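You operate a simulated robot arm through the tools that you are given. There is no shell and no other tool. Be economical: measure what you need, move in short steps, check, and stop when the job is done.

The job below is to be done with a simulated robot arm. You get a single attempt, and the scene is never put back.

JOB
Test the red memory stick and drop it in the tray that matches the result.
Fine: switch the tester on only with the stick in, and off before it comes out.

It is judged by the outcome, as a careful person would: the job done as asked, and still so three seconds after it is handed in. It fails if anything else is knocked over, pushed out of place, dropped, spilled or broken.

ROBOT AND FRAMES
A 6-joint arm with a two-finger parallel gripper, fixed in place. Base frame: the origin is at the foot of the arm, x ahead of it, y to its left, z up; the work surface is at about z = 700. Units: mm, rad, N and s.
With the tool pointing down near the work surface it reaches from about 220 to 620 mm from the base axis. Its first joint turns from -1.152 to 1.152 rad. Payload 2.7 kg.
Tool frame: the origin (TCP) lies between the finger pads and is the grasp point; the fingertips stand 23 mm ahead of it; z points along the fingers, y is the line along which they close. Largest opening 94 mm; finger width 38, thickness 10; the body of the gripper, 54 by 96 mm, starts 39 mm behind the TCP.
Orientation is told as [roll, pitch, yaw] about the base's x, y, z axes, in that order, counted from this pose: with the fingers straight down and closing along the base's y, the tool's x points along the base's -x, its y along +y and its z along -z.

CONTROLS
- The arm moves only by the tool send_rows. Its argument "steps" is a list of rows, each a list of 7 numbers: the opening, from 0 (shut) to 1 (fully open), then the shift along the tool's x, y, z in mm, then the turn, a rotation vector about the tool's x, y, z in rad. In form: [[jaw, x, y, z, wx, wy, wz], ...]. A call has 1 to 20 rows; each row is the pose to reach, as a shift and turn from the pose commanded when the call began, along the tool's axes at that moment. Rows are played at 5 a second. More than 50 mm and 0.15 rad between two rows, or a gripper value outside its range, and nothing of the call is played. A pose out of reach is approached as far as the arm can. The call stops where the force on the tool passes 90 N (or 10 N more than at its start, if that is more) or the arm is blocked; 0.2 s more then pass. The fingers move at their own pace (about 45 mm/s each) and stop on an object; they squeeze with about 32 N. The grip force told is the motor's: it shows also when the fingers shut on nothing. Time passes only in rows, and 0.2 s behind the last, so rows that repeat a pose let the fingers close. The reply holds the time, the measured pose of the TCP, the force on the tool along the base axes, the opening and the grip force, in the units named above and with some noise.
- Cameras (640 x 400 px; columns grow to the right, rows downward): "scene" is fixed at [73.1, -417.1, 1407.1]; the picture's right is [0.86, -0.51, 0.00], its down [-0.33, -0.56, -0.76] and it looks along [0.39, 0.65, -0.65] (base axes); focal length 322 px, centre (320, 200). "wrist" rides on the gripper at [86, 16, -75] in the tool frame; the picture's right is [-0.18, 0.98, 0.00], its down [-0.58, -0.11, -0.81] and it looks along [-0.79, -0.15, 0.59] (tool axes); focal length 243 px, centre (320, 200). There is no depth. A picture from a camera that has moved, and an enlarged one, comes with that camera's place and axes in the base frame and with its lens. The place of the scene camera against the robot may be out by one fixed shift of up to 25 mm in any direction.
- camera(camera): a new picture of that camera. No time passes.
- zoom(camera, box): a new picture of the part [left, top, right, bottom] of that camera's present view, enlarged. No time passes.
- close_job(): hands the job in; it is judged then, once.

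Work in short steps. Places have to be worked out from the pictures, the camera data and where the tool is seen: move nearer, look again, correct. Check each grasp and each placing, and mend what went wrong. You have 120 turns and 76 pictures in all, those below and enlarged ones among them. Open the gripper and draw the arm clear of the work before you hand the job in, unless the task says otherwise; then end with one line.

The tools are called as name(argument=value, ...) on one line, values as JSON. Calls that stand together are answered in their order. send_rows: Moves the arm, as the interface text tells. Its arguments: {"type":"object","properties":{"steps":{"type":"array","items":{"type":"array","items":{"type":"number"}}}},"required":["steps"]} The other tools are called the same way: camera (camera) takes a picture; zoom (camera, box) takes an enlarged picture of a part of a camera's view; close_job () hands the job in.

At the start:

```text
time: 0.0
position: [394.0, -0.2, 1068.6]
orientation: [0.0, -0.002, -0.001]
wrist_force: [0.2, 0.2, 0.3]
opening: 94.0
grip_force: 0.2
```

scene: 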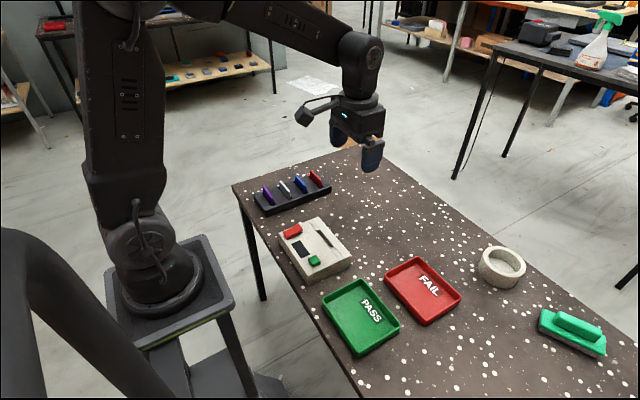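
wrist: 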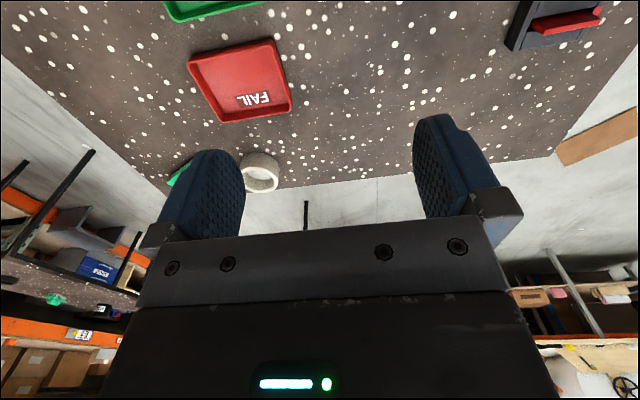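

I'll take enlarged views of the rack with the sticks and of the tester to see their layout.

zoom(camera="scene", box=[230, 150, 350, 225])

zoom(camera="scene", box=[260, 205, 372, 275])

```text
5.33 times, centred on (290, 188) of scene
camera zoom: at [73.1, -417.1, 1407.1], right [0.86, -0.51, 0.0], down [-0.33, -0.56, -0.76], along [0.39, 0.65, -0.65], focal length 1716 px, centre (480, 267)
```

zoom: 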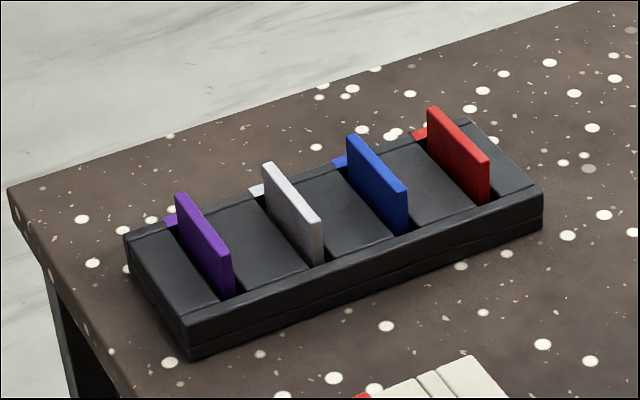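

```text
5.71 times, centred on (316, 240) of scene
camera zoom: at [73.1, -417.1, 1407.1], right [0.86, -0.51, 0.0], down [-0.33, -0.56, -0.76], along [0.39, 0.65, -0.65], focal length 1839 px, centre (343, -29)
```

zoom: 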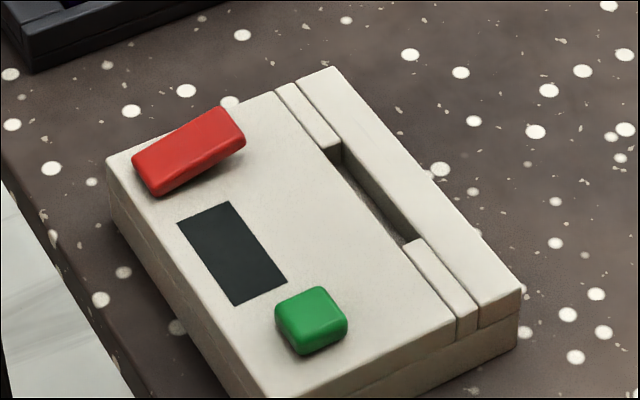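

The rack lies along x, and the sticks and the tester slot both lie along y, so I need the gripper closing along x. I'll turn it by +90° while lowering a bit, then look.

send_rows(steps=[[1, 0, 0, 11, 0, 0, -0.143], [1, 0, 0, 22, 0, 0, -0.286], [1, 0, 0, 33, 0, 0, -0.428], [1, 0, 0, 44, 0, 0, -0.571], [1, 0, 0, 55, 0, 0, -0.714], [1, 0, 0, 66, 0, 0, -0.857], [1, 0, 0, 77, 0, 0, -1.0], [1, 0, 0, 88, 0, 0, -1.142], [1, 0, 0, 99, 0, 0, -1.285], [1, 0, 0, 110, 0, 0, -1.428], [1, 0, 0, 118, 0, 0, -1.5698], [1, 0, 0, 118, 0, 0, -1.5698]])

camera(camera="wrist")

```text
time: 2.6
position: [394.3, 0.8, 949.6]
orientation: [0.0, 0.0, 1.57]
wrist_force: [0.8, -0.6, -0.2]
opening: 94.4
grip_force: 0.2
```

```text
71 pictures are left
camera wrist: at [377.9, -85.6, 1023.7], right [-0.98, 0.18, 0.0], down [0.11, 0.58, 0.81], along [0.15, 0.79, -0.59], focal length 243 px, centre (320, 200)
```

wrist: 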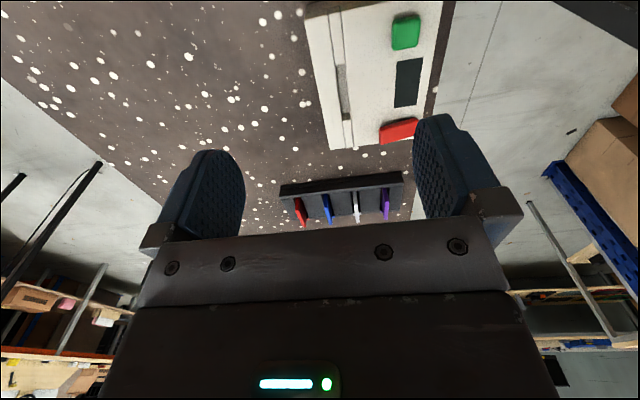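

The tester and rack are both in view. I'll zoom to locate their features.

zoom(camera="wrist", box=[290, 0, 466, 110])

zoom(camera="wrist", box=[272, 100, 432, 230])

```text
3.64 times, centred on (378, 55) of wrist
camera zoom: at [377.9, -85.6, 1023.7], right [-0.98, 0.18, 0.0], down [0.11, 0.58, 0.81], along [0.15, 0.79, -0.59], focal length 882 px, centre (109, 727)
```

zoom: 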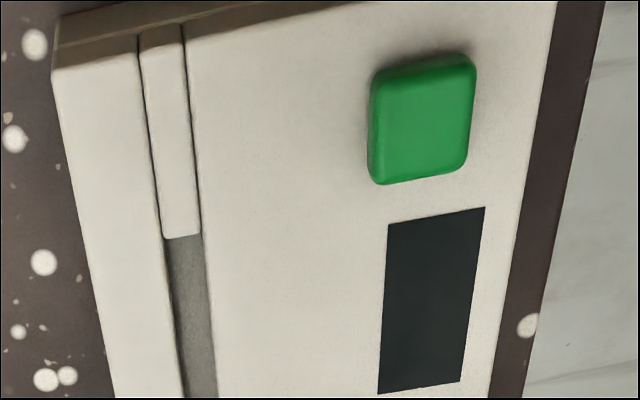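

```text
3.08 times, centred on (352, 165) of wrist
camera zoom: at [377.9, -85.6, 1023.7], right [-0.98, 0.18, 0.0], down [0.11, 0.58, 0.81], along [0.15, 0.79, -0.59], focal length 746 px, centre (222, 308)
```

zoom: 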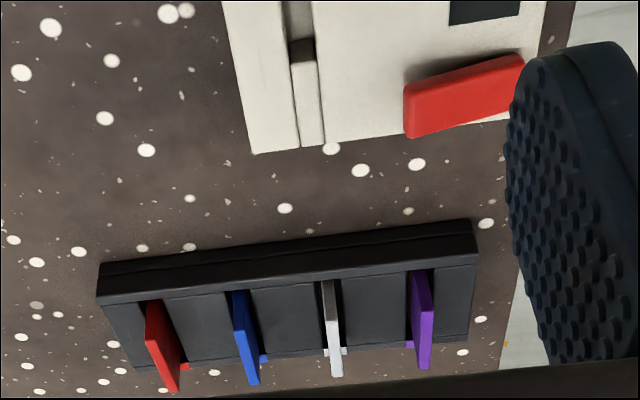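

Comparing the cameras, the scene camera is off by about (-20,-21) mm. I'll back off slightly in y so the whole tester is in the wrist view.

send_rows(steps=[[1, 30, 20, 10, 0, 0, 0], [1, 60, 40, 20, 0, 0, 0], [1, 60, 40, 20, 0, 0, 0]])

camera(camera="wrist")

zoom(camera="wrist", box=[240, 0, 440, 160])

```text
time: 3.4
position: [353.4, -59.1, 927.5]
orientation: [-0.001, 0.0, 1.569]
wrist_force: [-0.5, -0.3, -0.8]
opening: 94.0
grip_force: 0.0
```

```text
68 pictures are left
camera wrist: at [337.1, -144.9, 1002.8], right [-0.98, 0.19, 0.0], down [0.11, 0.58, 0.81], along [0.15, 0.79, -0.59], focal length 243 px, centre (320, 200)
```

wrist: 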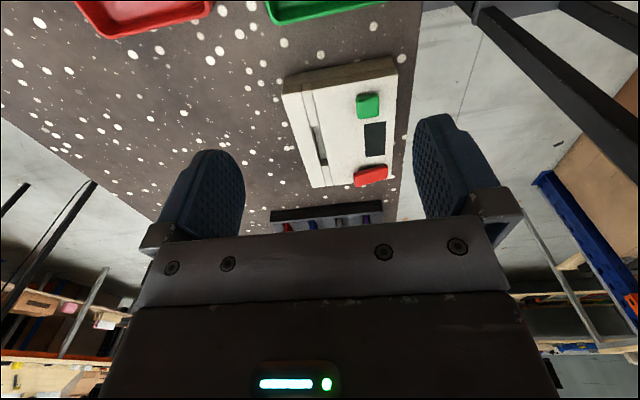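

```text
2.50 times, centred on (340, 80) of wrist
camera zoom: at [337.1, -144.9, 1002.8], right [-0.98, 0.19, 0.0], down [0.11, 0.58, 0.81], along [0.15, 0.79, -0.59], focal length 606 px, centre (270, 500)
```

zoom: 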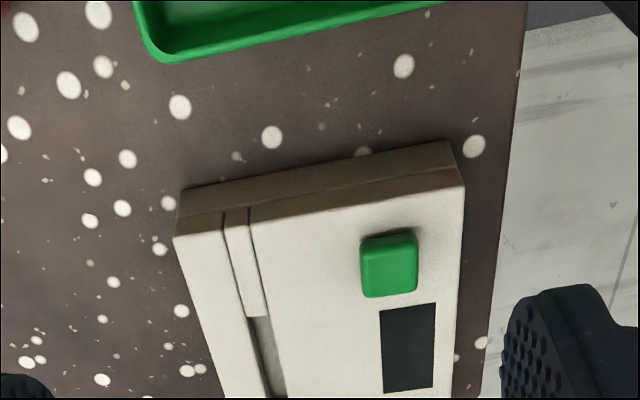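

I'll zoom on the red control and the slot.

zoom(camera="wrist", box=[300, 80, 420, 200])

zoom(camera="scene", box=[275, 217, 311, 247])

```text
3.33 times, centred on (360, 140) of wrist
camera zoom: at [337.1, -144.9, 1002.8], right [-0.98, 0.19, 0.0], down [0.11, 0.58, 0.81], along [0.15, 0.79, -0.59], focal length 809 px, centre (187, 400)
```

zoom: 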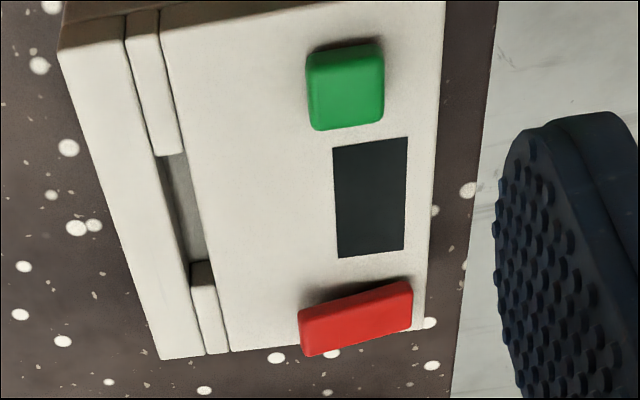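

```text
13.33 times, centred on (293, 232) of scene
camera zoom: at [73.0, -417.1, 1407.1], right [0.86, -0.51, 0.0], down [-0.33, -0.56, -0.76], along [0.39, 0.65, -0.65], focal length 4291 px, centre (680, -227)
```

zoom: 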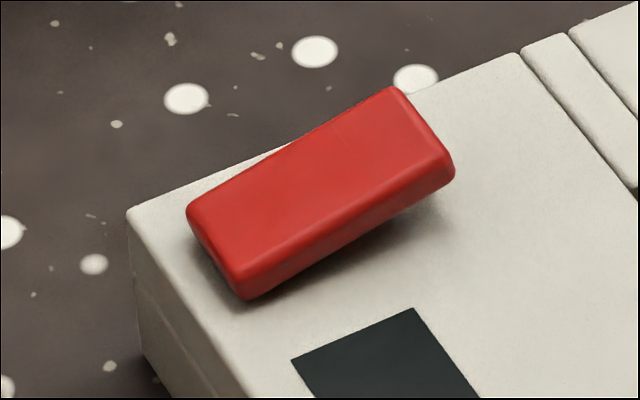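

The red control is a rocker, tilted with its -x end down and its +x end up. The green one looks like a push-button and the display is blank. The tester top is at z≈743 and the slot at x≈380, y≈45–105. Next I'll move closer to the rack.

send_rows(steps=[[1, -40, -20, 6, 0, 0, 0], [1, -80, -40, 12, 0, 0, 0], [1, -120, -60, 18, 0, 0, 0], [1, -160, -80, 25, 0, 0, 0], [1, -200, -100, 30, 0, 0, 0], [1, -240, -120, 36, 0, 0, 0], [1, -260, -140, 45, 0, 0, 0], [0.45, -260, -140, 45, 0, 0, 0], [0.45, -260, -140, 45, 0, 0, 0], [0.45, -260, -140, 45, 0, 0, 0]])

camera(camera="wrist")

zoom(camera="wrist", box=[240, 80, 400, 200])

```text
time: 5.6
position: [495.5, 200.8, 885.6]
orientation: [-0.001, 0.001, 1.569]
wrist_force: [0.1, -0.1, -0.2]
opening: 42.3
grip_force: 0.0
```

```text
64 pictures are left
camera wrist: at [478.4, 114.6, 959.4], right [-0.98, 0.19, 0.0], down [0.11, 0.58, 0.81], along [0.15, 0.79, -0.59], focal length 243 px, centre (320, 200)
```

wrist: 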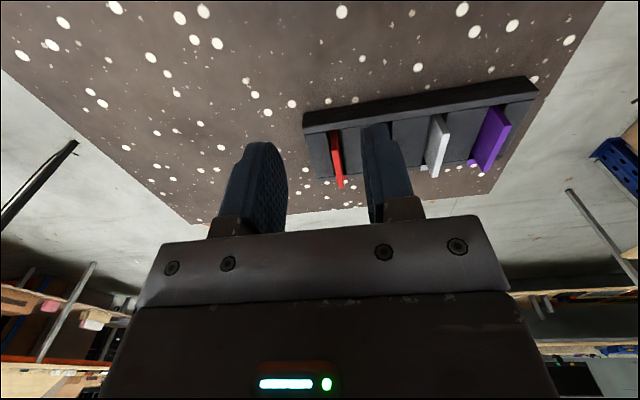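

```text
3.33 times, centred on (320, 140) of wrist
camera zoom: at [478.4, 114.6, 959.4], right [-0.98, 0.19, 0.0], down [0.11, 0.58, 0.81], along [0.15, 0.79, -0.59], focal length 809 px, centre (320, 400)
```

zoom: 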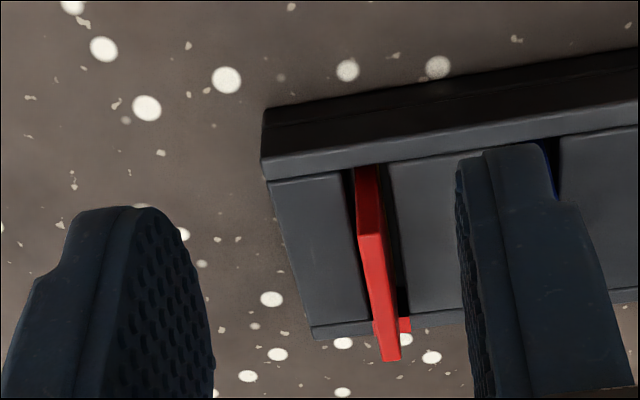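

The red stick is at x≈496, y 292–357, with its top at z≈763 and the rack top at about 728. The coloured dab is just a label on the rack rim. I'll move above it and check the alignment.

send_rows(steps=[[0.45, -40, 0, 10, 0, 0, 0], [0.45, -80, 0, 20, 0, 0, 0], [0.45, -123, 0, 40, 0, 0, 0], [0.45, -123, 0, 80, 0, 0, 0], [0.45, -123, 0, 80, 0, 0, 0]])

camera(camera="wrist")

zoom(camera="scene", box=[230, 130, 350, 205])

```text
time: 6.8
position: [494.2, 323.3, 805.1]
orientation: [-0.002, -0.001, 1.57]
wrist_force: [-0.5, -0.3, 0.4]
opening: 42.3
grip_force: 0.1
```

```text
62 pictures are left
camera wrist: at [477.9, 237.6, 880.0], right [-0.98, 0.19, 0.0], down [0.11, 0.58, 0.81], along [0.15, 0.79, -0.59], focal length 243 px, centre (320, 200)
```

wrist: 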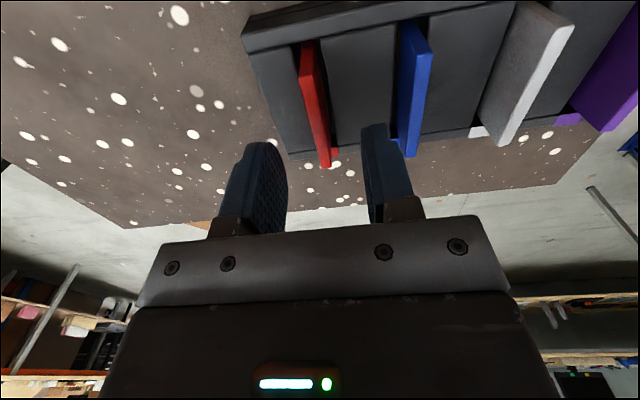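

```text
5.33 times, centred on (290, 168) of scene
camera zoom: at [73.1, -417.1, 1407.1], right [0.86, -0.51, 0.0], down [-0.33, -0.56, -0.76], along [0.39, 0.65, -0.65], focal length 1716 px, centre (480, 373)
```

zoom: 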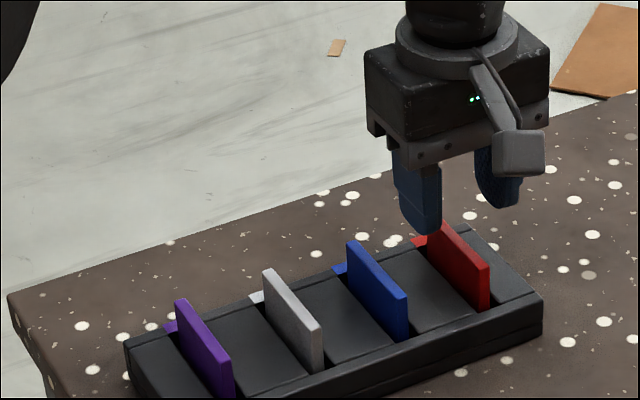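

The view confirms the stick centre at (496, 326). I'll lower to z≈764 and close on it.

send_rows(steps=[[0.45, -2, -1.5, 15, 0, 0, 0], [0.45, -2, -1.5, 30, 0, 0, 0], [0.45, -2, -1.5, 41, 0, 0, 0], [0.45, -2, -1.5, 41, 0, 0, 0], [0.2, -2, -1.5, 41, 0, 0, 0], [0, -2, -1.5, 41, 0, 0, 0], [0, -2, -1.5, 41, 0, 0, 0], [0, -2, -1.5, 41, 0, 0, 0]])

zoom(camera="scene", box=[230, 130, 350, 205])

```text
time: 8.6
position: [497.2, 325.4, 763.8]
orientation: [-0.002, 0.002, 1.57]
wrist_force: [-0.1, 0.1, 0.3]
opening: 6.9
grip_force: 31.7
```

```text
5.33 times, centred on (290, 168) of scene
camera zoom: at [73.1, -417.1, 1407.1], right [0.86, -0.51, 0.0], down [-0.33, -0.56, -0.76], along [0.39, 0.65, -0.65], focal length 1716 px, centre (480, 373)
```

zoom: 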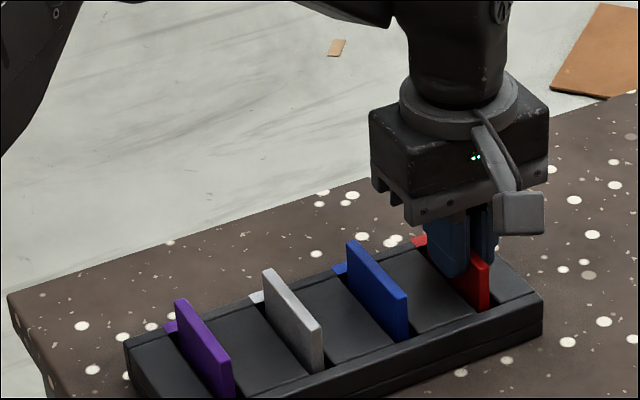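

It's gripped at 6.9 mm thickness. I'll lift straight up and look.

send_rows(steps=[[0, 0, 0, -15, 0, 0, 0], [0, 0, 0, -35, 0, 0, 0], [0, 0, 0, -65, 0, 0, 0], [0, 0, 0, -100, 0, 0, 0], [0, 0, 0, -100, 0, 0, 0]])

camera(camera="wrist")

zoom(camera="scene", box=[230, 110, 350, 205])

```text
time: 9.8
position: [498.0, 326.5, 861.9]
orientation: [-0.001, -0.001, 1.568]
wrist_force: [0.9, -0.3, 0.3]
opening: 7.0
grip_force: 31.7
```

```text
59 pictures are left
camera wrist: at [480.6, 240.2, 937.6], right [-0.98, 0.19, 0.0], down [0.11, 0.58, 0.81], along [0.15, 0.79, -0.59], focal length 243 px, centre (320, 200)
```

wrist: 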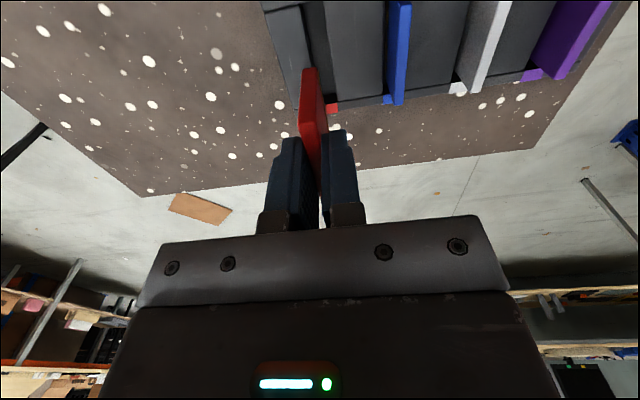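

```text
4.21 times, centred on (290, 158) of scene
camera zoom: at [73.1, -417.1, 1407.1], right [0.86, -0.51, 0.0], down [-0.33, -0.56, -0.76], along [0.39, 0.65, -0.65], focal length 1355 px, centre (446, 379)
```

zoom: 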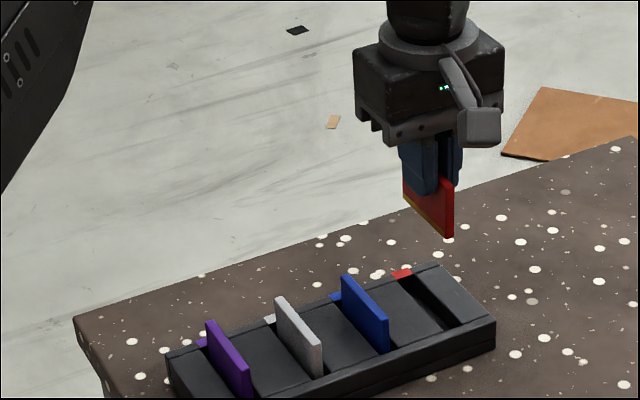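

The stick is held. I'll zoom to measure its height below the TCP and check for tilt.

zoom(camera="wrist", box=[260, 50, 380, 220])

zoom(camera="scene", box=[295, 135, 331, 185])

```text
2.35 times, centred on (320, 135) of wrist
camera zoom: at [480.6, 240.2, 937.6], right [-0.98, 0.19, 0.0], down [0.11, 0.58, 0.81], along [0.15, 0.79, -0.59], focal length 571 px, centre (320, 353)
```

zoom: 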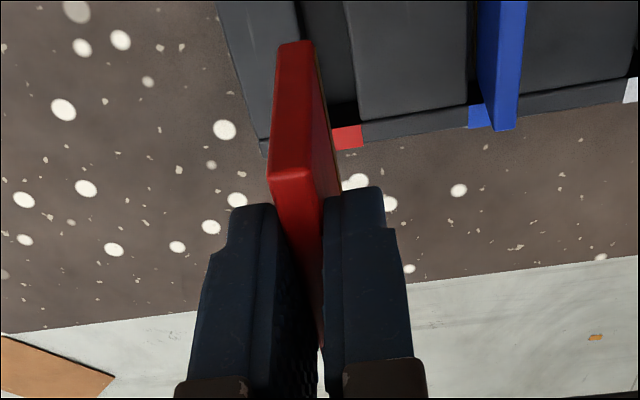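

```text
8.00 times, centred on (313, 160) of scene
camera zoom: at [73.1, -417.1, 1407.1], right [0.86, -0.51, 0.0], down [-0.33, -0.56, -0.76], along [0.39, 0.65, -0.65], focal length 2574 px, centre (376, 520)
```

zoom: 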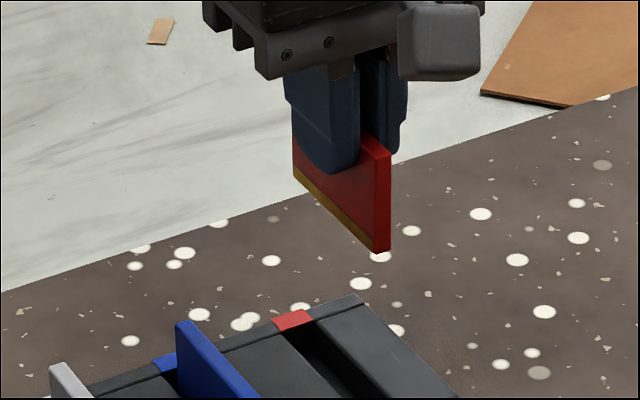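

The stick is vertical, its bottom ≈43 mm below the TCP, with gold contacts on the -x face. I'll carry it at this height to beside the tester slot and measure the slot closely.

send_rows(steps=[[0, 38, 10, 0, 0, 0, 0], [0, 76, 20, 0, 0, 0, 0], [0, 114, 30, 0, 0, 0, 0], [0, 152, 40, 0, 0, 0, 0], [0, 190, 50, 0, 0, 0, 0], [0, 228, 60, 0, 0, 0, 0], [0, 262, 70, 0, 0, 0, 0], [0, 290, 78, 5, 0, 0, 0], [0, 290, 78, 5, 0, 0, 0]])

camera(camera="wrist")

zoom(camera="wrist", box=[300, 30, 460, 160])

```text
time: 11.8
position: [418.1, 34.0, 859.0]
orientation: [-0.003, 0.0, 1.568]
wrist_force: [0.4, -0.2, -0.4]
opening: 6.5
grip_force: 32.2
```

```text
55 pictures are left
camera wrist: at [401.7, -51.0, 932.9], right [-0.98, 0.19, 0.0], down [0.11, 0.58, 0.81], along [0.15, 0.79, -0.59], focal length 243 px, centre (320, 200)
```

wrist: 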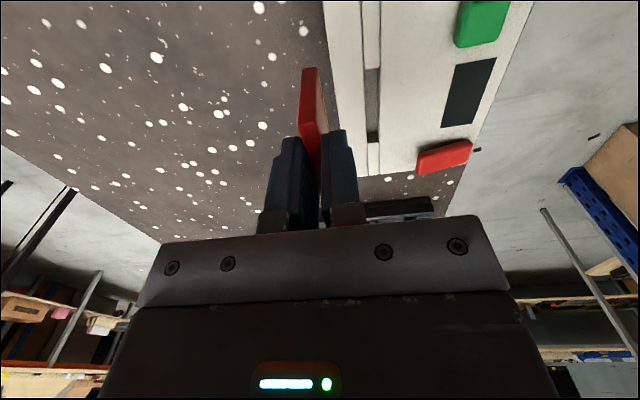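

```text
3.08 times, centred on (380, 95) of wrist
camera zoom: at [401.7, -51.0, 932.9], right [-0.98, 0.19, 0.0], down [0.11, 0.58, 0.81], along [0.15, 0.79, -0.59], focal length 746 px, centre (135, 523)
```

zoom: 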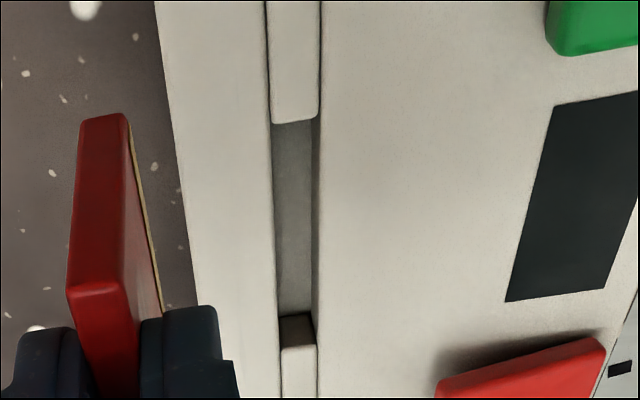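

The slot centre is at about (380, 81.5), width ≈10, length ≈72, depth ≈16; the stick is 7×64. I'll move above it with the stick bottom ≈13 mm over the top face and check the alignment.

send_rows(steps=[[0, -24, 19, 0, 0, 0, 0], [0, -47.5, 38, 0, 0, 0, 0], [0, -47.5, 38, 30, 0, 0, 0], [0, -47.5, 38, 58, 0, 0, 0], [0, -47.5, 38, 58, 0, 0, 0], [0, -47.5, 38, 58, 0, 0, 0]])

zoom(camera="wrist", box=[240, 0, 440, 160])

zoom(camera="scene", box=[265, 195, 365, 275])

```text
time: 13.2
position: [383.7, 83.4, 800.6]
orientation: [-0.002, 0.001, 1.57]
wrist_force: [-0.5, 0.2, 0.5]
opening: 6.5
grip_force: 32.0
```

```text
2.50 times, centred on (340, 80) of wrist
camera zoom: at [365.8, -1.8, 874.2], right [-0.98, 0.19, 0.0], down [0.11, 0.58, 0.81], along [0.15, 0.79, -0.59], focal length 606 px, centre (270, 500)
```

zoom: 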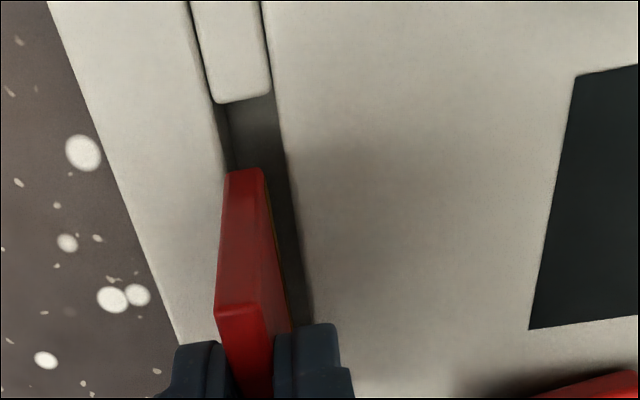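

```text
5.00 times, centred on (315, 235) of scene
camera zoom: at [73.1, -417.1, 1407.1], right [0.86, -0.51, 0.0], down [-0.33, -0.56, -0.76], along [0.39, 0.65, -0.65], focal length 1609 px, centre (345, 25)
```

zoom: 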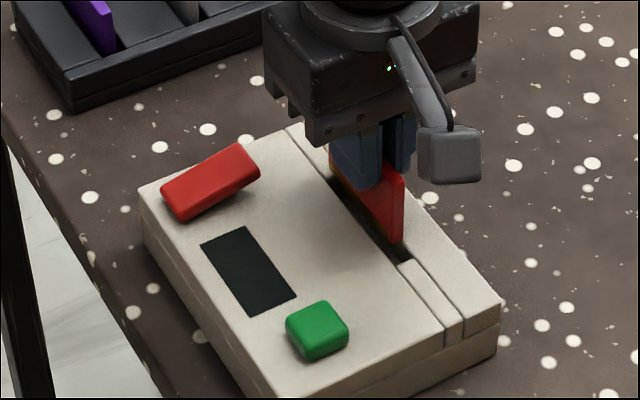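

The stick is aligned in x within about 0.6 mm. I'll shift y by -2.5 and x by -0.5, then lower it part way in.

send_rows(steps=[[0, 2.5, 0.5, 0, 0, 0, 0], [0, 2.5, 0.5, 5, 0, 0, 0], [0, 2.5, 0.5, 10, 0, 0, 0], [0, 2.5, 0.5, 14, 0, 0, 0], [0, 2.5, 0.5, 18, 0, 0, 0], [0, 2.5, 0.5, 18, 0, 0, 0]])

zoom(camera="wrist", box=[240, 0, 440, 160])

```text
time: 14.6
position: [381.0, 80.4, 783.2]
orientation: [-0.003, -0.001, 1.568]
wrist_force: [1.7, -7.1, 22.7]
opening: 6.8
grip_force: 32.2
```

```text
2.50 times, centred on (340, 80) of wrist
camera zoom: at [364.8, -4.8, 857.8], right [-0.98, 0.19, 0.0], down [0.11, 0.58, 0.81], along [0.15, 0.79, -0.59], focal length 606 px, centre (270, 500)
```

zoom: 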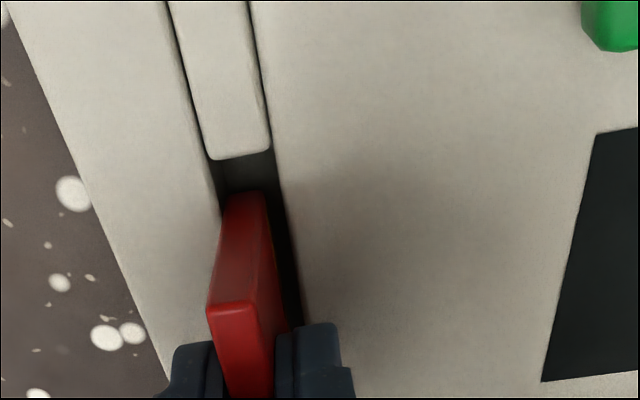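

There's 23 N upward already at TCP z 783, earlier than expected. I'll look closer before going on.

zoom(camera="wrist", box=[300, 50, 380, 150])

zoom(camera="scene", box=[315, 215, 355, 255])

```text
4.00 times, centred on (340, 100) of wrist
camera zoom: at [364.8, -4.8, 857.8], right [-0.98, 0.19, 0.0], down [0.11, 0.58, 0.81], along [0.15, 0.79, -0.59], focal length 970 px, centre (240, 600)
```

zoom: 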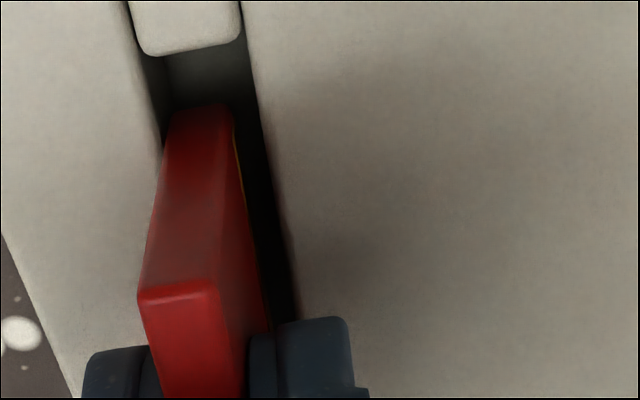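

```text
10.00 times, centred on (335, 235) of scene
camera zoom: at [72.8, -417.3, 1407.0], right [0.86, -0.51, 0.0], down [-0.33, -0.56, -0.76], along [0.39, 0.65, -0.65], focal length 3218 px, centre (170, -150)
```

zoom: 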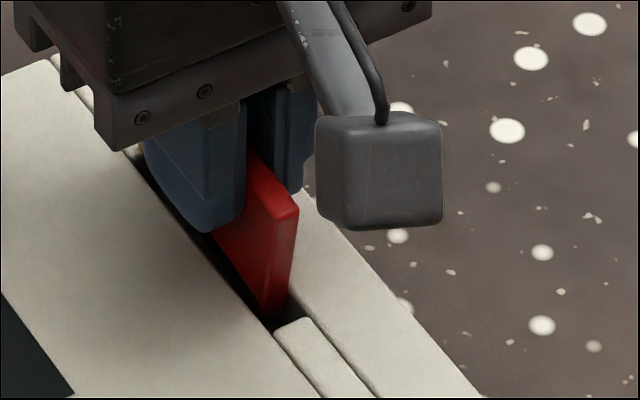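

The near edge seems to have rotated slightly, about 0.1 rad far end up. The -y force suggests the far end is touching the slot's far wall. I'll raise it back and inspect the stick.

send_rows(steps=[[0, 0, 0, -8, 0, 0, 0], [0, 0, 0, -17, 0, 0, 0], [0, 0, 0, -17, 0, 0, 0]])

zoom(camera="wrist", box=[240, 0, 440, 160])

zoom(camera="scene", box=[305, 205, 355, 255])

```text
time: 15.4
position: [379.4, 79.9, 800.7]
orientation: [-0.001, -0.001, 1.568]
wrist_force: [0.5, 0.3, 0.2]
opening: 7.1
grip_force: 32.2
```

```text
2.50 times, centred on (340, 80) of wrist
camera zoom: at [363.5, -5.7, 875.1], right [-0.98, 0.19, 0.0], down [0.11, 0.58, 0.81], along [0.15, 0.79, -0.59], focal length 606 px, centre (270, 500)
```

zoom: 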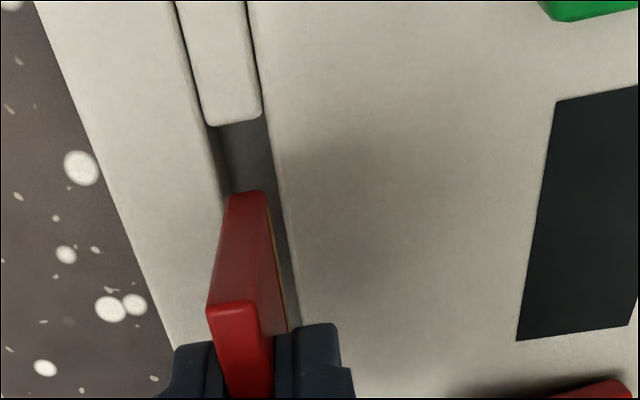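

```text
8.00 times, centred on (330, 230) of scene
camera zoom: at [73.1, -417.1, 1407.1], right [0.86, -0.51, 0.0], down [-0.33, -0.56, -0.76], along [0.39, 0.65, -0.65], focal length 2574 px, centre (240, -40)
```

zoom: 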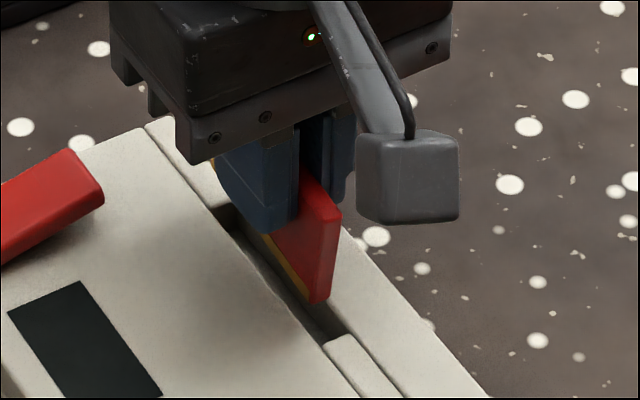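

The stick has rotated about 0.12 rad in the grip (far end up). In x it was about 1.3 mm off toward +x during that try, so it probably caught the rim. I'll tilt the tool to level the stick again, let it settle, and re-measure.

send_rows(steps=[[0, 0, 0, -6, 0, 0.06, 0], [0, 0, 0, -6, 0, 0.12, 0], [0, 0, 0, -6, 0, 0.12, 0], [0, 0, 0, -6, 0, 0.12, 0]])

zoom(camera="wrist", box=[240, 0, 440, 160])

zoom(camera="scene", box=[305, 205, 355, 255])

```text
time: 16.4
position: [379.9, 80.2, 806.1]
orientation: [-0.002, 0.121, 1.567]
wrist_force: [0.2, -0.4, 0.1]
opening: 7.0
grip_force: 32.7
```

```text
2.50 times, centred on (340, 80) of wrist
camera zoom: at [363.2, 4.3, 890.9], right [-0.98, 0.18, -0.02], down [0.11, 0.67, 0.73], along [0.15, 0.72, -0.68], focal length 606 px, centre (270, 500)
```

zoom: 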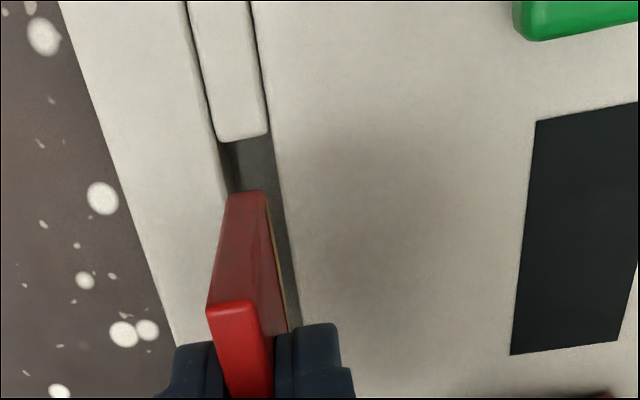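

```text
8.00 times, centred on (330, 230) of scene
camera zoom: at [73.1, -417.1, 1407.1], right [0.86, -0.51, 0.0], down [-0.33, -0.56, -0.76], along [0.39, 0.65, -0.65], focal length 2574 px, centre (240, -40)
```

zoom: 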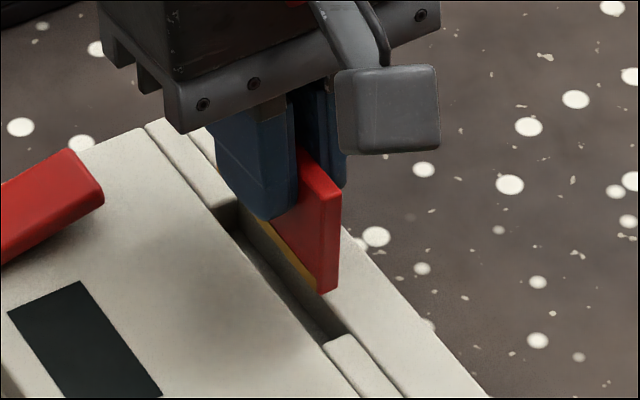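

The stick is level again, bottom at z≈763, near gap ≈4 mm, but about 1.2 mm toward -x of the slot centre. I'll shift +1 in x, lower 15 mm straight down, and check before entry.

send_rows(steps=[[0, 0, -1, 0, 0, 0, 0], [0, -0.84, -1, 7, 0, 0, 0], [0, -1.8, -1, 15, 0, 0, 0], [0, -1.8, -1, 15, 0, 0, 0], [0, -1.8, -1, 15, 0, 0, 0]])

zoom(camera="wrist", box=[280, 40, 380, 130])

zoom(camera="scene", box=[305, 205, 355, 255])

```text
time: 17.6
position: [381.0, 80.7, 792.6]
orientation: [-0.001, 0.121, 1.568]
wrist_force: [0.0, -0.6, 0.1]
opening: 6.9
grip_force: 32.2
```

```text
4.44 times, centred on (330, 85) of wrist
camera zoom: at [364.7, 4.4, 875.9], right [-0.98, 0.19, -0.02], down [0.11, 0.67, 0.73], along [0.15, 0.72, -0.68], focal length 1078 px, centre (276, 711)
```

zoom: 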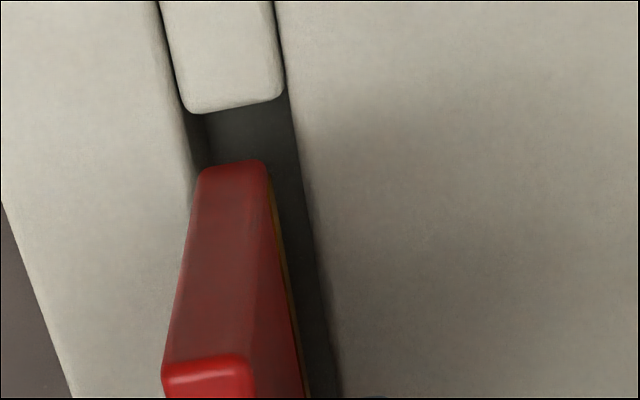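

```text
8.00 times, centred on (330, 230) of scene
camera zoom: at [73.1, -417.1, 1407.1], right [0.86, -0.51, 0.0], down [-0.33, -0.56, -0.76], along [0.39, 0.65, -0.65], focal length 2574 px, centre (240, -40)
```

zoom: 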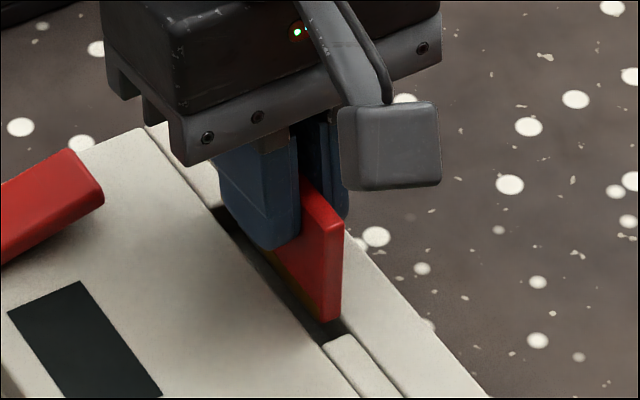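

It's within about 0.6 mm of centre. I'll nudge -0.5 in x and go down 8 mm more to just enter, watching the force.

send_rows(steps=[[0, -0.4, 0.5, 3, 0, 0, 0], [0, -0.96, 0.5, 8, 0, 0, 0], [0, -0.96, 0.5, 8, 0, 0, 0]])

```text
time: 18.4
position: [379.8, 80.9, 782.8]
orientation: [-0.003, 0.121, 1.568]
wrist_force: [-0.4, -0.3, -0.5]
opening: 7.0
grip_force: 32.0
```

No contact yet, with the bottom at about 740. I'll go down another 4 mm.

send_rows(steps=[[0, -0.24, 0, 2, 0, 0, 0], [0, -0.48, 0, 4, 0, 0, 0], [0, -0.48, 0, 4, 0, 0, 0]])

zoom(camera="wrist", box=[280, 40, 380, 130])

zoom(camera="scene", box=[305, 205, 355, 255])

```text
time: 19.2
position: [379.6, 79.4, 778.9]
orientation: [-0.004, 0.121, 1.568]
wrist_force: [-0.1, 0.1, -1.2]
opening: 7.2
grip_force: 32.5
```

```text
4.44 times, centred on (330, 85) of wrist
camera zoom: at [363.8, 3.9, 862.7], right [-0.98, 0.19, -0.02], down [0.11, 0.67, 0.73], along [0.15, 0.72, -0.68], focal length 1078 px, centre (276, 711)
```

zoom: 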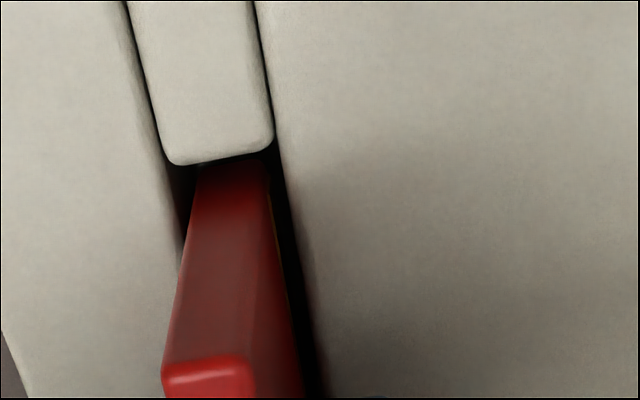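

```text
8.00 times, centred on (330, 230) of scene
camera zoom: at [73.1, -417.1, 1407.1], right [0.86, -0.51, 0.0], down [-0.33, -0.56, -0.76], along [0.39, 0.65, -0.65], focal length 2574 px, centre (240, -40)
```

zoom: 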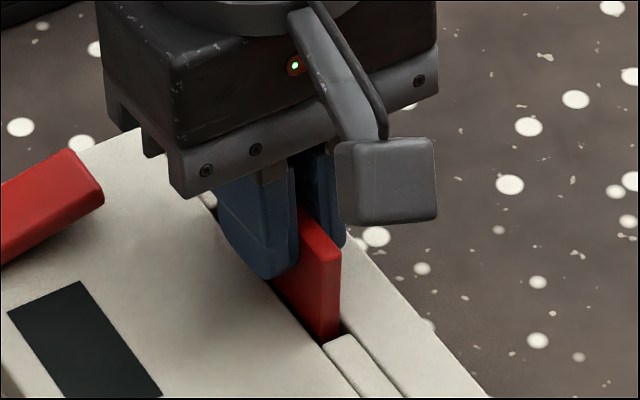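

The stick is entering cleanly. I'll continue down 4 mm at a time.

send_rows(steps=[[0, -0.24, 0, 2, 0, 0, 0], [0, -0.48, 0, 4, 0, 0, 0], [0, -0.48, 0, 4, 0, 0, 0]])

send_rows(steps=[[0, -0.24, 0, 2, 0, 0, 0], [0, -0.24, 0, 2, 0, 0, 0]])

```text
time: 20.0
position: [380.7, 80.0, 774.8]
orientation: [-0.003, 0.12, 1.569]
wrist_force: [0.3, -0.6, 0.3]
opening: 6.9
grip_force: 31.9
```

```text
time: 20.6
position: [381.6, 81.3, 773.2]
orientation: [-0.001, 0.12, 1.569]
wrist_force: [0.5, 0.6, 0.3]
opening: 7.0
grip_force: 32.2
```

Still free, with the fingertips ≈5 mm above the tester. I'll look before the last millimetres.

zoom(camera="scene", box=[305, 205, 355, 255])

zoom(camera="wrist", box=[270, 40, 390, 160])

```text
8.00 times, centred on (330, 230) of scene
camera zoom: at [73.1, -417.1, 1407.1], right [0.86, -0.51, 0.0], down [-0.33, -0.56, -0.76], along [0.39, 0.65, -0.65], focal length 2574 px, centre (240, -40)
```

zoom: 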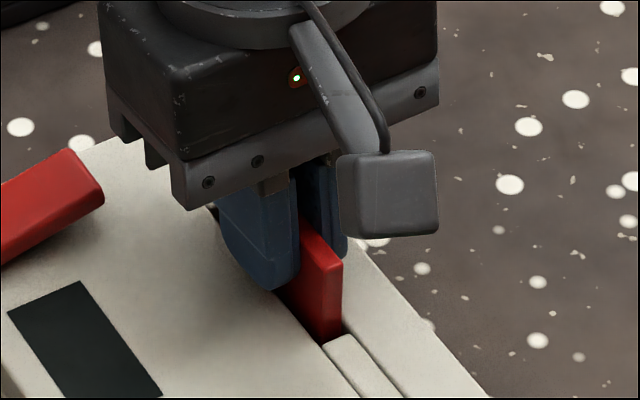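

```text
3.33 times, centred on (330, 100) of wrist
camera zoom: at [364.7, 4.2, 856.9], right [-0.98, 0.18, -0.02], down [0.11, 0.67, 0.73], along [0.15, 0.72, -0.68], focal length 809 px, centre (287, 533)
```

zoom: 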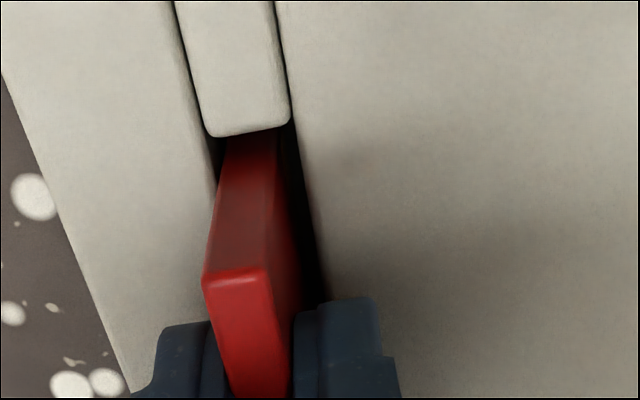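

Going down 2 mm more.

send_rows(steps=[[0, -0.24, 0, 2, 0, 0, 0], [0, -0.24, 0, 2, 0, 0, 0]])

send_rows(steps=[[0, -0.12, 0, 1, 0, 0, 0], [0, -0.12, 0, 1, 0, 0, 0]])

```text
time: 21.2
position: [381.6, 79.3, 770.4]
orientation: [-0.002, 0.121, 1.568]
wrist_force: [-0.1, -0.6, -0.2]
opening: 7.1
grip_force: 32.5
```

```text
time: 21.8
position: [381.1, 79.4, 769.5]
orientation: [-0.003, 0.12, 1.57]
wrist_force: [-5.9, 3.6, 18.0]
opening: 7.1
grip_force: 31.5
```

There's 18 N upward, so it has reached the floor of the slot. I'll open a little and retract straight up, levelling the tool only when clear.

send_rows(steps=[[0.3, 0, 0, 0, 0, 0, 0], [0.3, 0, 0, 0, 0, 0, 0], [0.3, 0.6, 0, -5, 0, 0, 0], [0.3, 2.4, 0, -20, 0, 0, 0], [0.3, 5, 0, -42, 0, 0, 0], [0.3, 8, 0, -66, 0, -0.06, 0], [0.3, 8, 0, -66, 0, -0.12, 0], [0.3, 8, 0, -66, 0, -0.12, 0]])

camera(camera="wrist")

zoom(camera="scene", box=[275, 205, 365, 270])

```text
time: 23.6
position: [379.2, 80.9, 835.2]
orientation: [-0.001, 0.0, 1.57]
wrist_force: [0.3, -0.7, -0.4]
opening: 28.3
grip_force: 0.0
```

```text
38 pictures are left
camera wrist: at [364.0, -5.6, 910.0], right [-0.98, 0.19, 0.0], down [0.11, 0.58, 0.81], along [0.15, 0.79, -0.59], focal length 243 px, centre (320, 200)
```

wrist: 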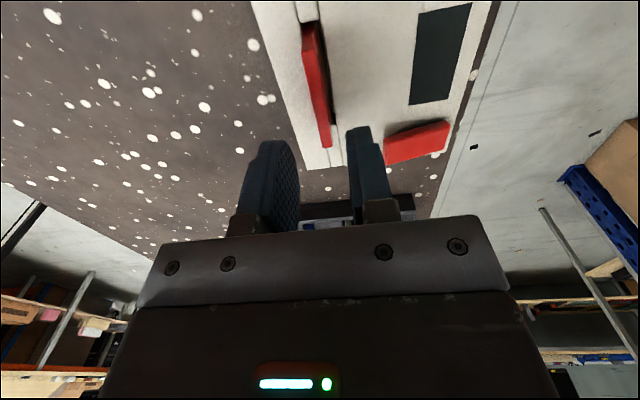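

```text
6.15 times, centred on (320, 238) of scene
camera zoom: at [73.0, -417.1, 1407.1], right [0.86, -0.51, 0.0], down [-0.33, -0.56, -0.76], along [0.39, 0.65, -0.65], focal length 1980 px, centre (320, -31)
```

zoom: 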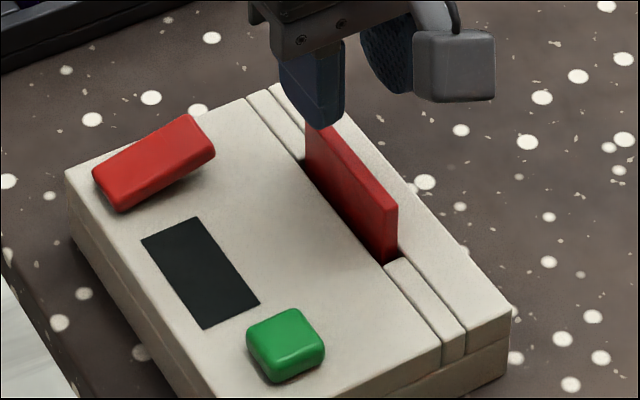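

The stick is seated upright. Next I'll zoom on the rocker to locate it precisely.

zoom(camera="wrist", box=[360, 90, 480, 180])

zoom(camera="scene", box=[275, 212, 325, 247])

```text
4.44 times, centred on (420, 135) of wrist
camera zoom: at [364.0, -5.6, 910.0], right [-0.98, 0.19, 0.0], down [0.11, 0.58, 0.81], along [0.15, 0.79, -0.59], focal length 1078 px, centre (-124, 489)
```

zoom: 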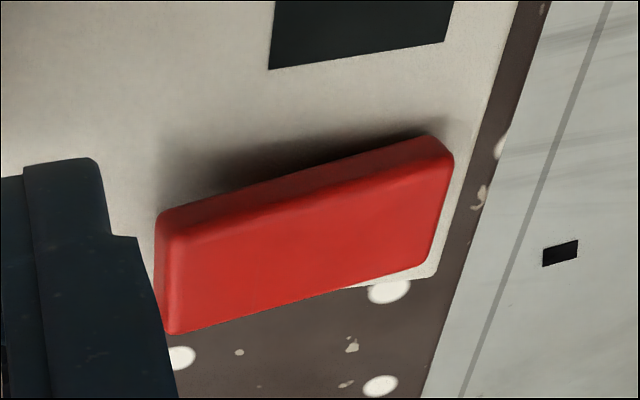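

```text
11.43 times, centred on (300, 230) of scene
camera zoom: at [73.0, -417.1, 1407.1], right [0.86, -0.51, 0.0], down [-0.33, -0.56, -0.76], along [0.39, 0.65, -0.65], focal length 3678 px, centre (549, -137)
```

zoom: 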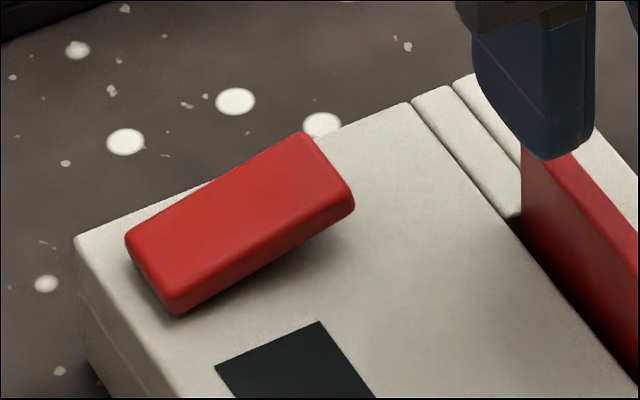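

The rocker spans x≈286–336, y≈127–152, with the high end (+x) top at about 762. I'll close the gripper and go above x=328, y=140.

send_rows(steps=[[0, -30, 25, 0, 0, 0, 0], [0, -59, 51, 0, 0, 0, 0], [0, -59, 51, 20, 0, 0, 0], [0, -59, 51, 38, 0, 0, 0], [0, -59, 51, 38, 0, 0, 0]])

zoom(camera="scene", box=[265, 195, 365, 270])

```text
time: 24.8
position: [329.4, 140.5, 797.9]
orientation: [-0.002, -0.001, 1.569]
wrist_force: [0.0, 0.2, 0.4]
opening: 0.0
grip_force: 31.8
```

```text
5.33 times, centred on (315, 232) of scene
camera zoom: at [73.1, -417.1, 1407.1], right [0.86, -0.51, 0.0], down [-0.33, -0.56, -0.76], along [0.39, 0.65, -0.65], focal length 1716 px, centre (347, 27)
```

zoom: 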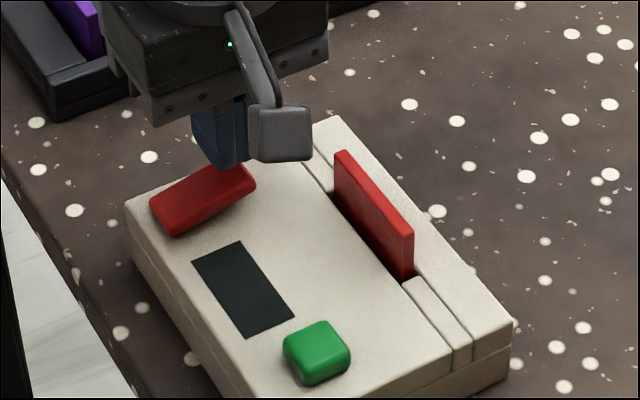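

It's aligned over the rocker's high end. I'll lower in small steps until it gives.

send_rows(steps=[[0, 0, 0, 6, 0, 0, 0], [0, 0, 0, 10, 0, 0, 0], [0, 0, 0, 13, 0, 0, 0], [0, 0, 0, 13, 0, 0, 0]])

send_rows(steps=[[0, 0, 0, 2, 0, 0, 0], [0, 0, 0, 4, 0, 0, 0], [0, 0, 0, 4, 0, 0, 0]])

zoom(camera="scene", box=[265, 195, 365, 270])

```text
time: 25.8
position: [329.6, 140.7, 784.6]
orientation: [-0.001, 0.0, 1.57]
wrist_force: [0.1, 0.2, -0.1]
opening: 0.3
grip_force: 32.4
```

```text
time: 26.6
position: [330.0, 141.0, 780.6]
orientation: [-0.003, -0.001, 1.57]
wrist_force: [-16.4, -6.7, 69.2]
opening: 0.0
grip_force: 31.9
```

```text
5.33 times, centred on (315, 232) of scene
camera zoom: at [72.0, -417.5, 1407.0], right [0.86, -0.51, 0.0], down [-0.33, -0.56, -0.76], along [0.39, 0.65, -0.65], focal length 1716 px, centre (347, 27)
```

zoom: 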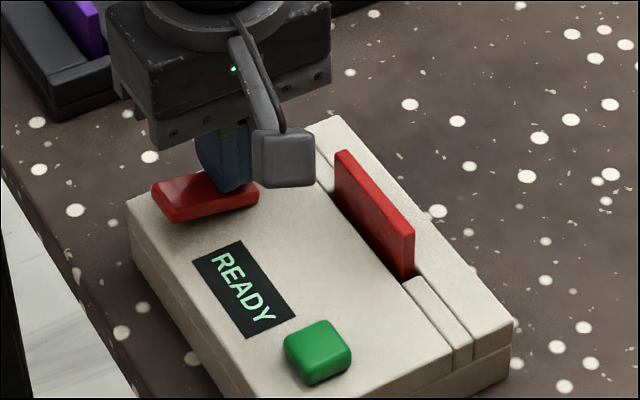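

The display reads READY, so the tester is on with the stick in. I'll lift and go above the green button at about (312, 19).

send_rows(steps=[[0, 0, 0, -15, 0, 0, 0], [0, 0, 0, -40, 0, 0, 0], [0, 40, 6, -40, 0, 0, 0], [0, 80, 12, -40, 0, 0, 0], [0, 121, 17.5, -40, 0, 0, 0], [0, 121, 17.5, -20, 0, 0, 0], [0, 121, 17.5, -20, 0, 0, 0]])

zoom(camera="scene", box=[265, 205, 365, 280])

camera(camera="wrist")

```text
time: 28.2
position: [312.1, 18.8, 803.2]
orientation: [-0.002, 0.0, 1.569]
wrist_force: [-0.4, -1.1, 0.0]
opening: 0.1
grip_force: 32.4
```

```text
5.33 times, centred on (315, 242) of scene
camera zoom: at [73.0, -417.1, 1407.1], right [0.86, -0.51, 0.0], down [-0.33, -0.56, -0.76], along [0.39, 0.65, -0.65], focal length 1716 px, centre (347, -27)
```

zoom: 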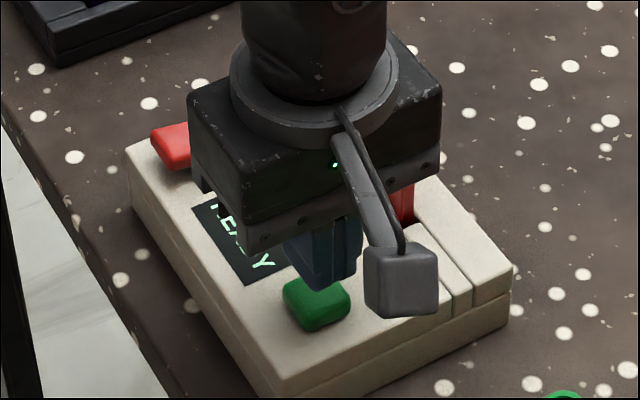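

```text
31 pictures are left
camera wrist: at [296.1, -67.9, 877.3], right [-0.98, 0.19, 0.0], down [0.11, 0.58, 0.81], along [0.15, 0.79, -0.59], focal length 243 px, centre (320, 200)
```

wrist: 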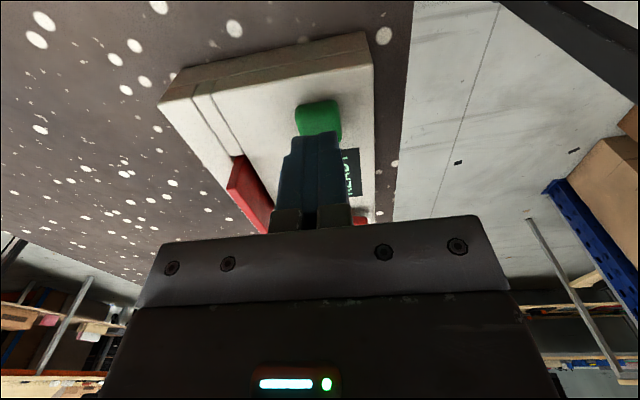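

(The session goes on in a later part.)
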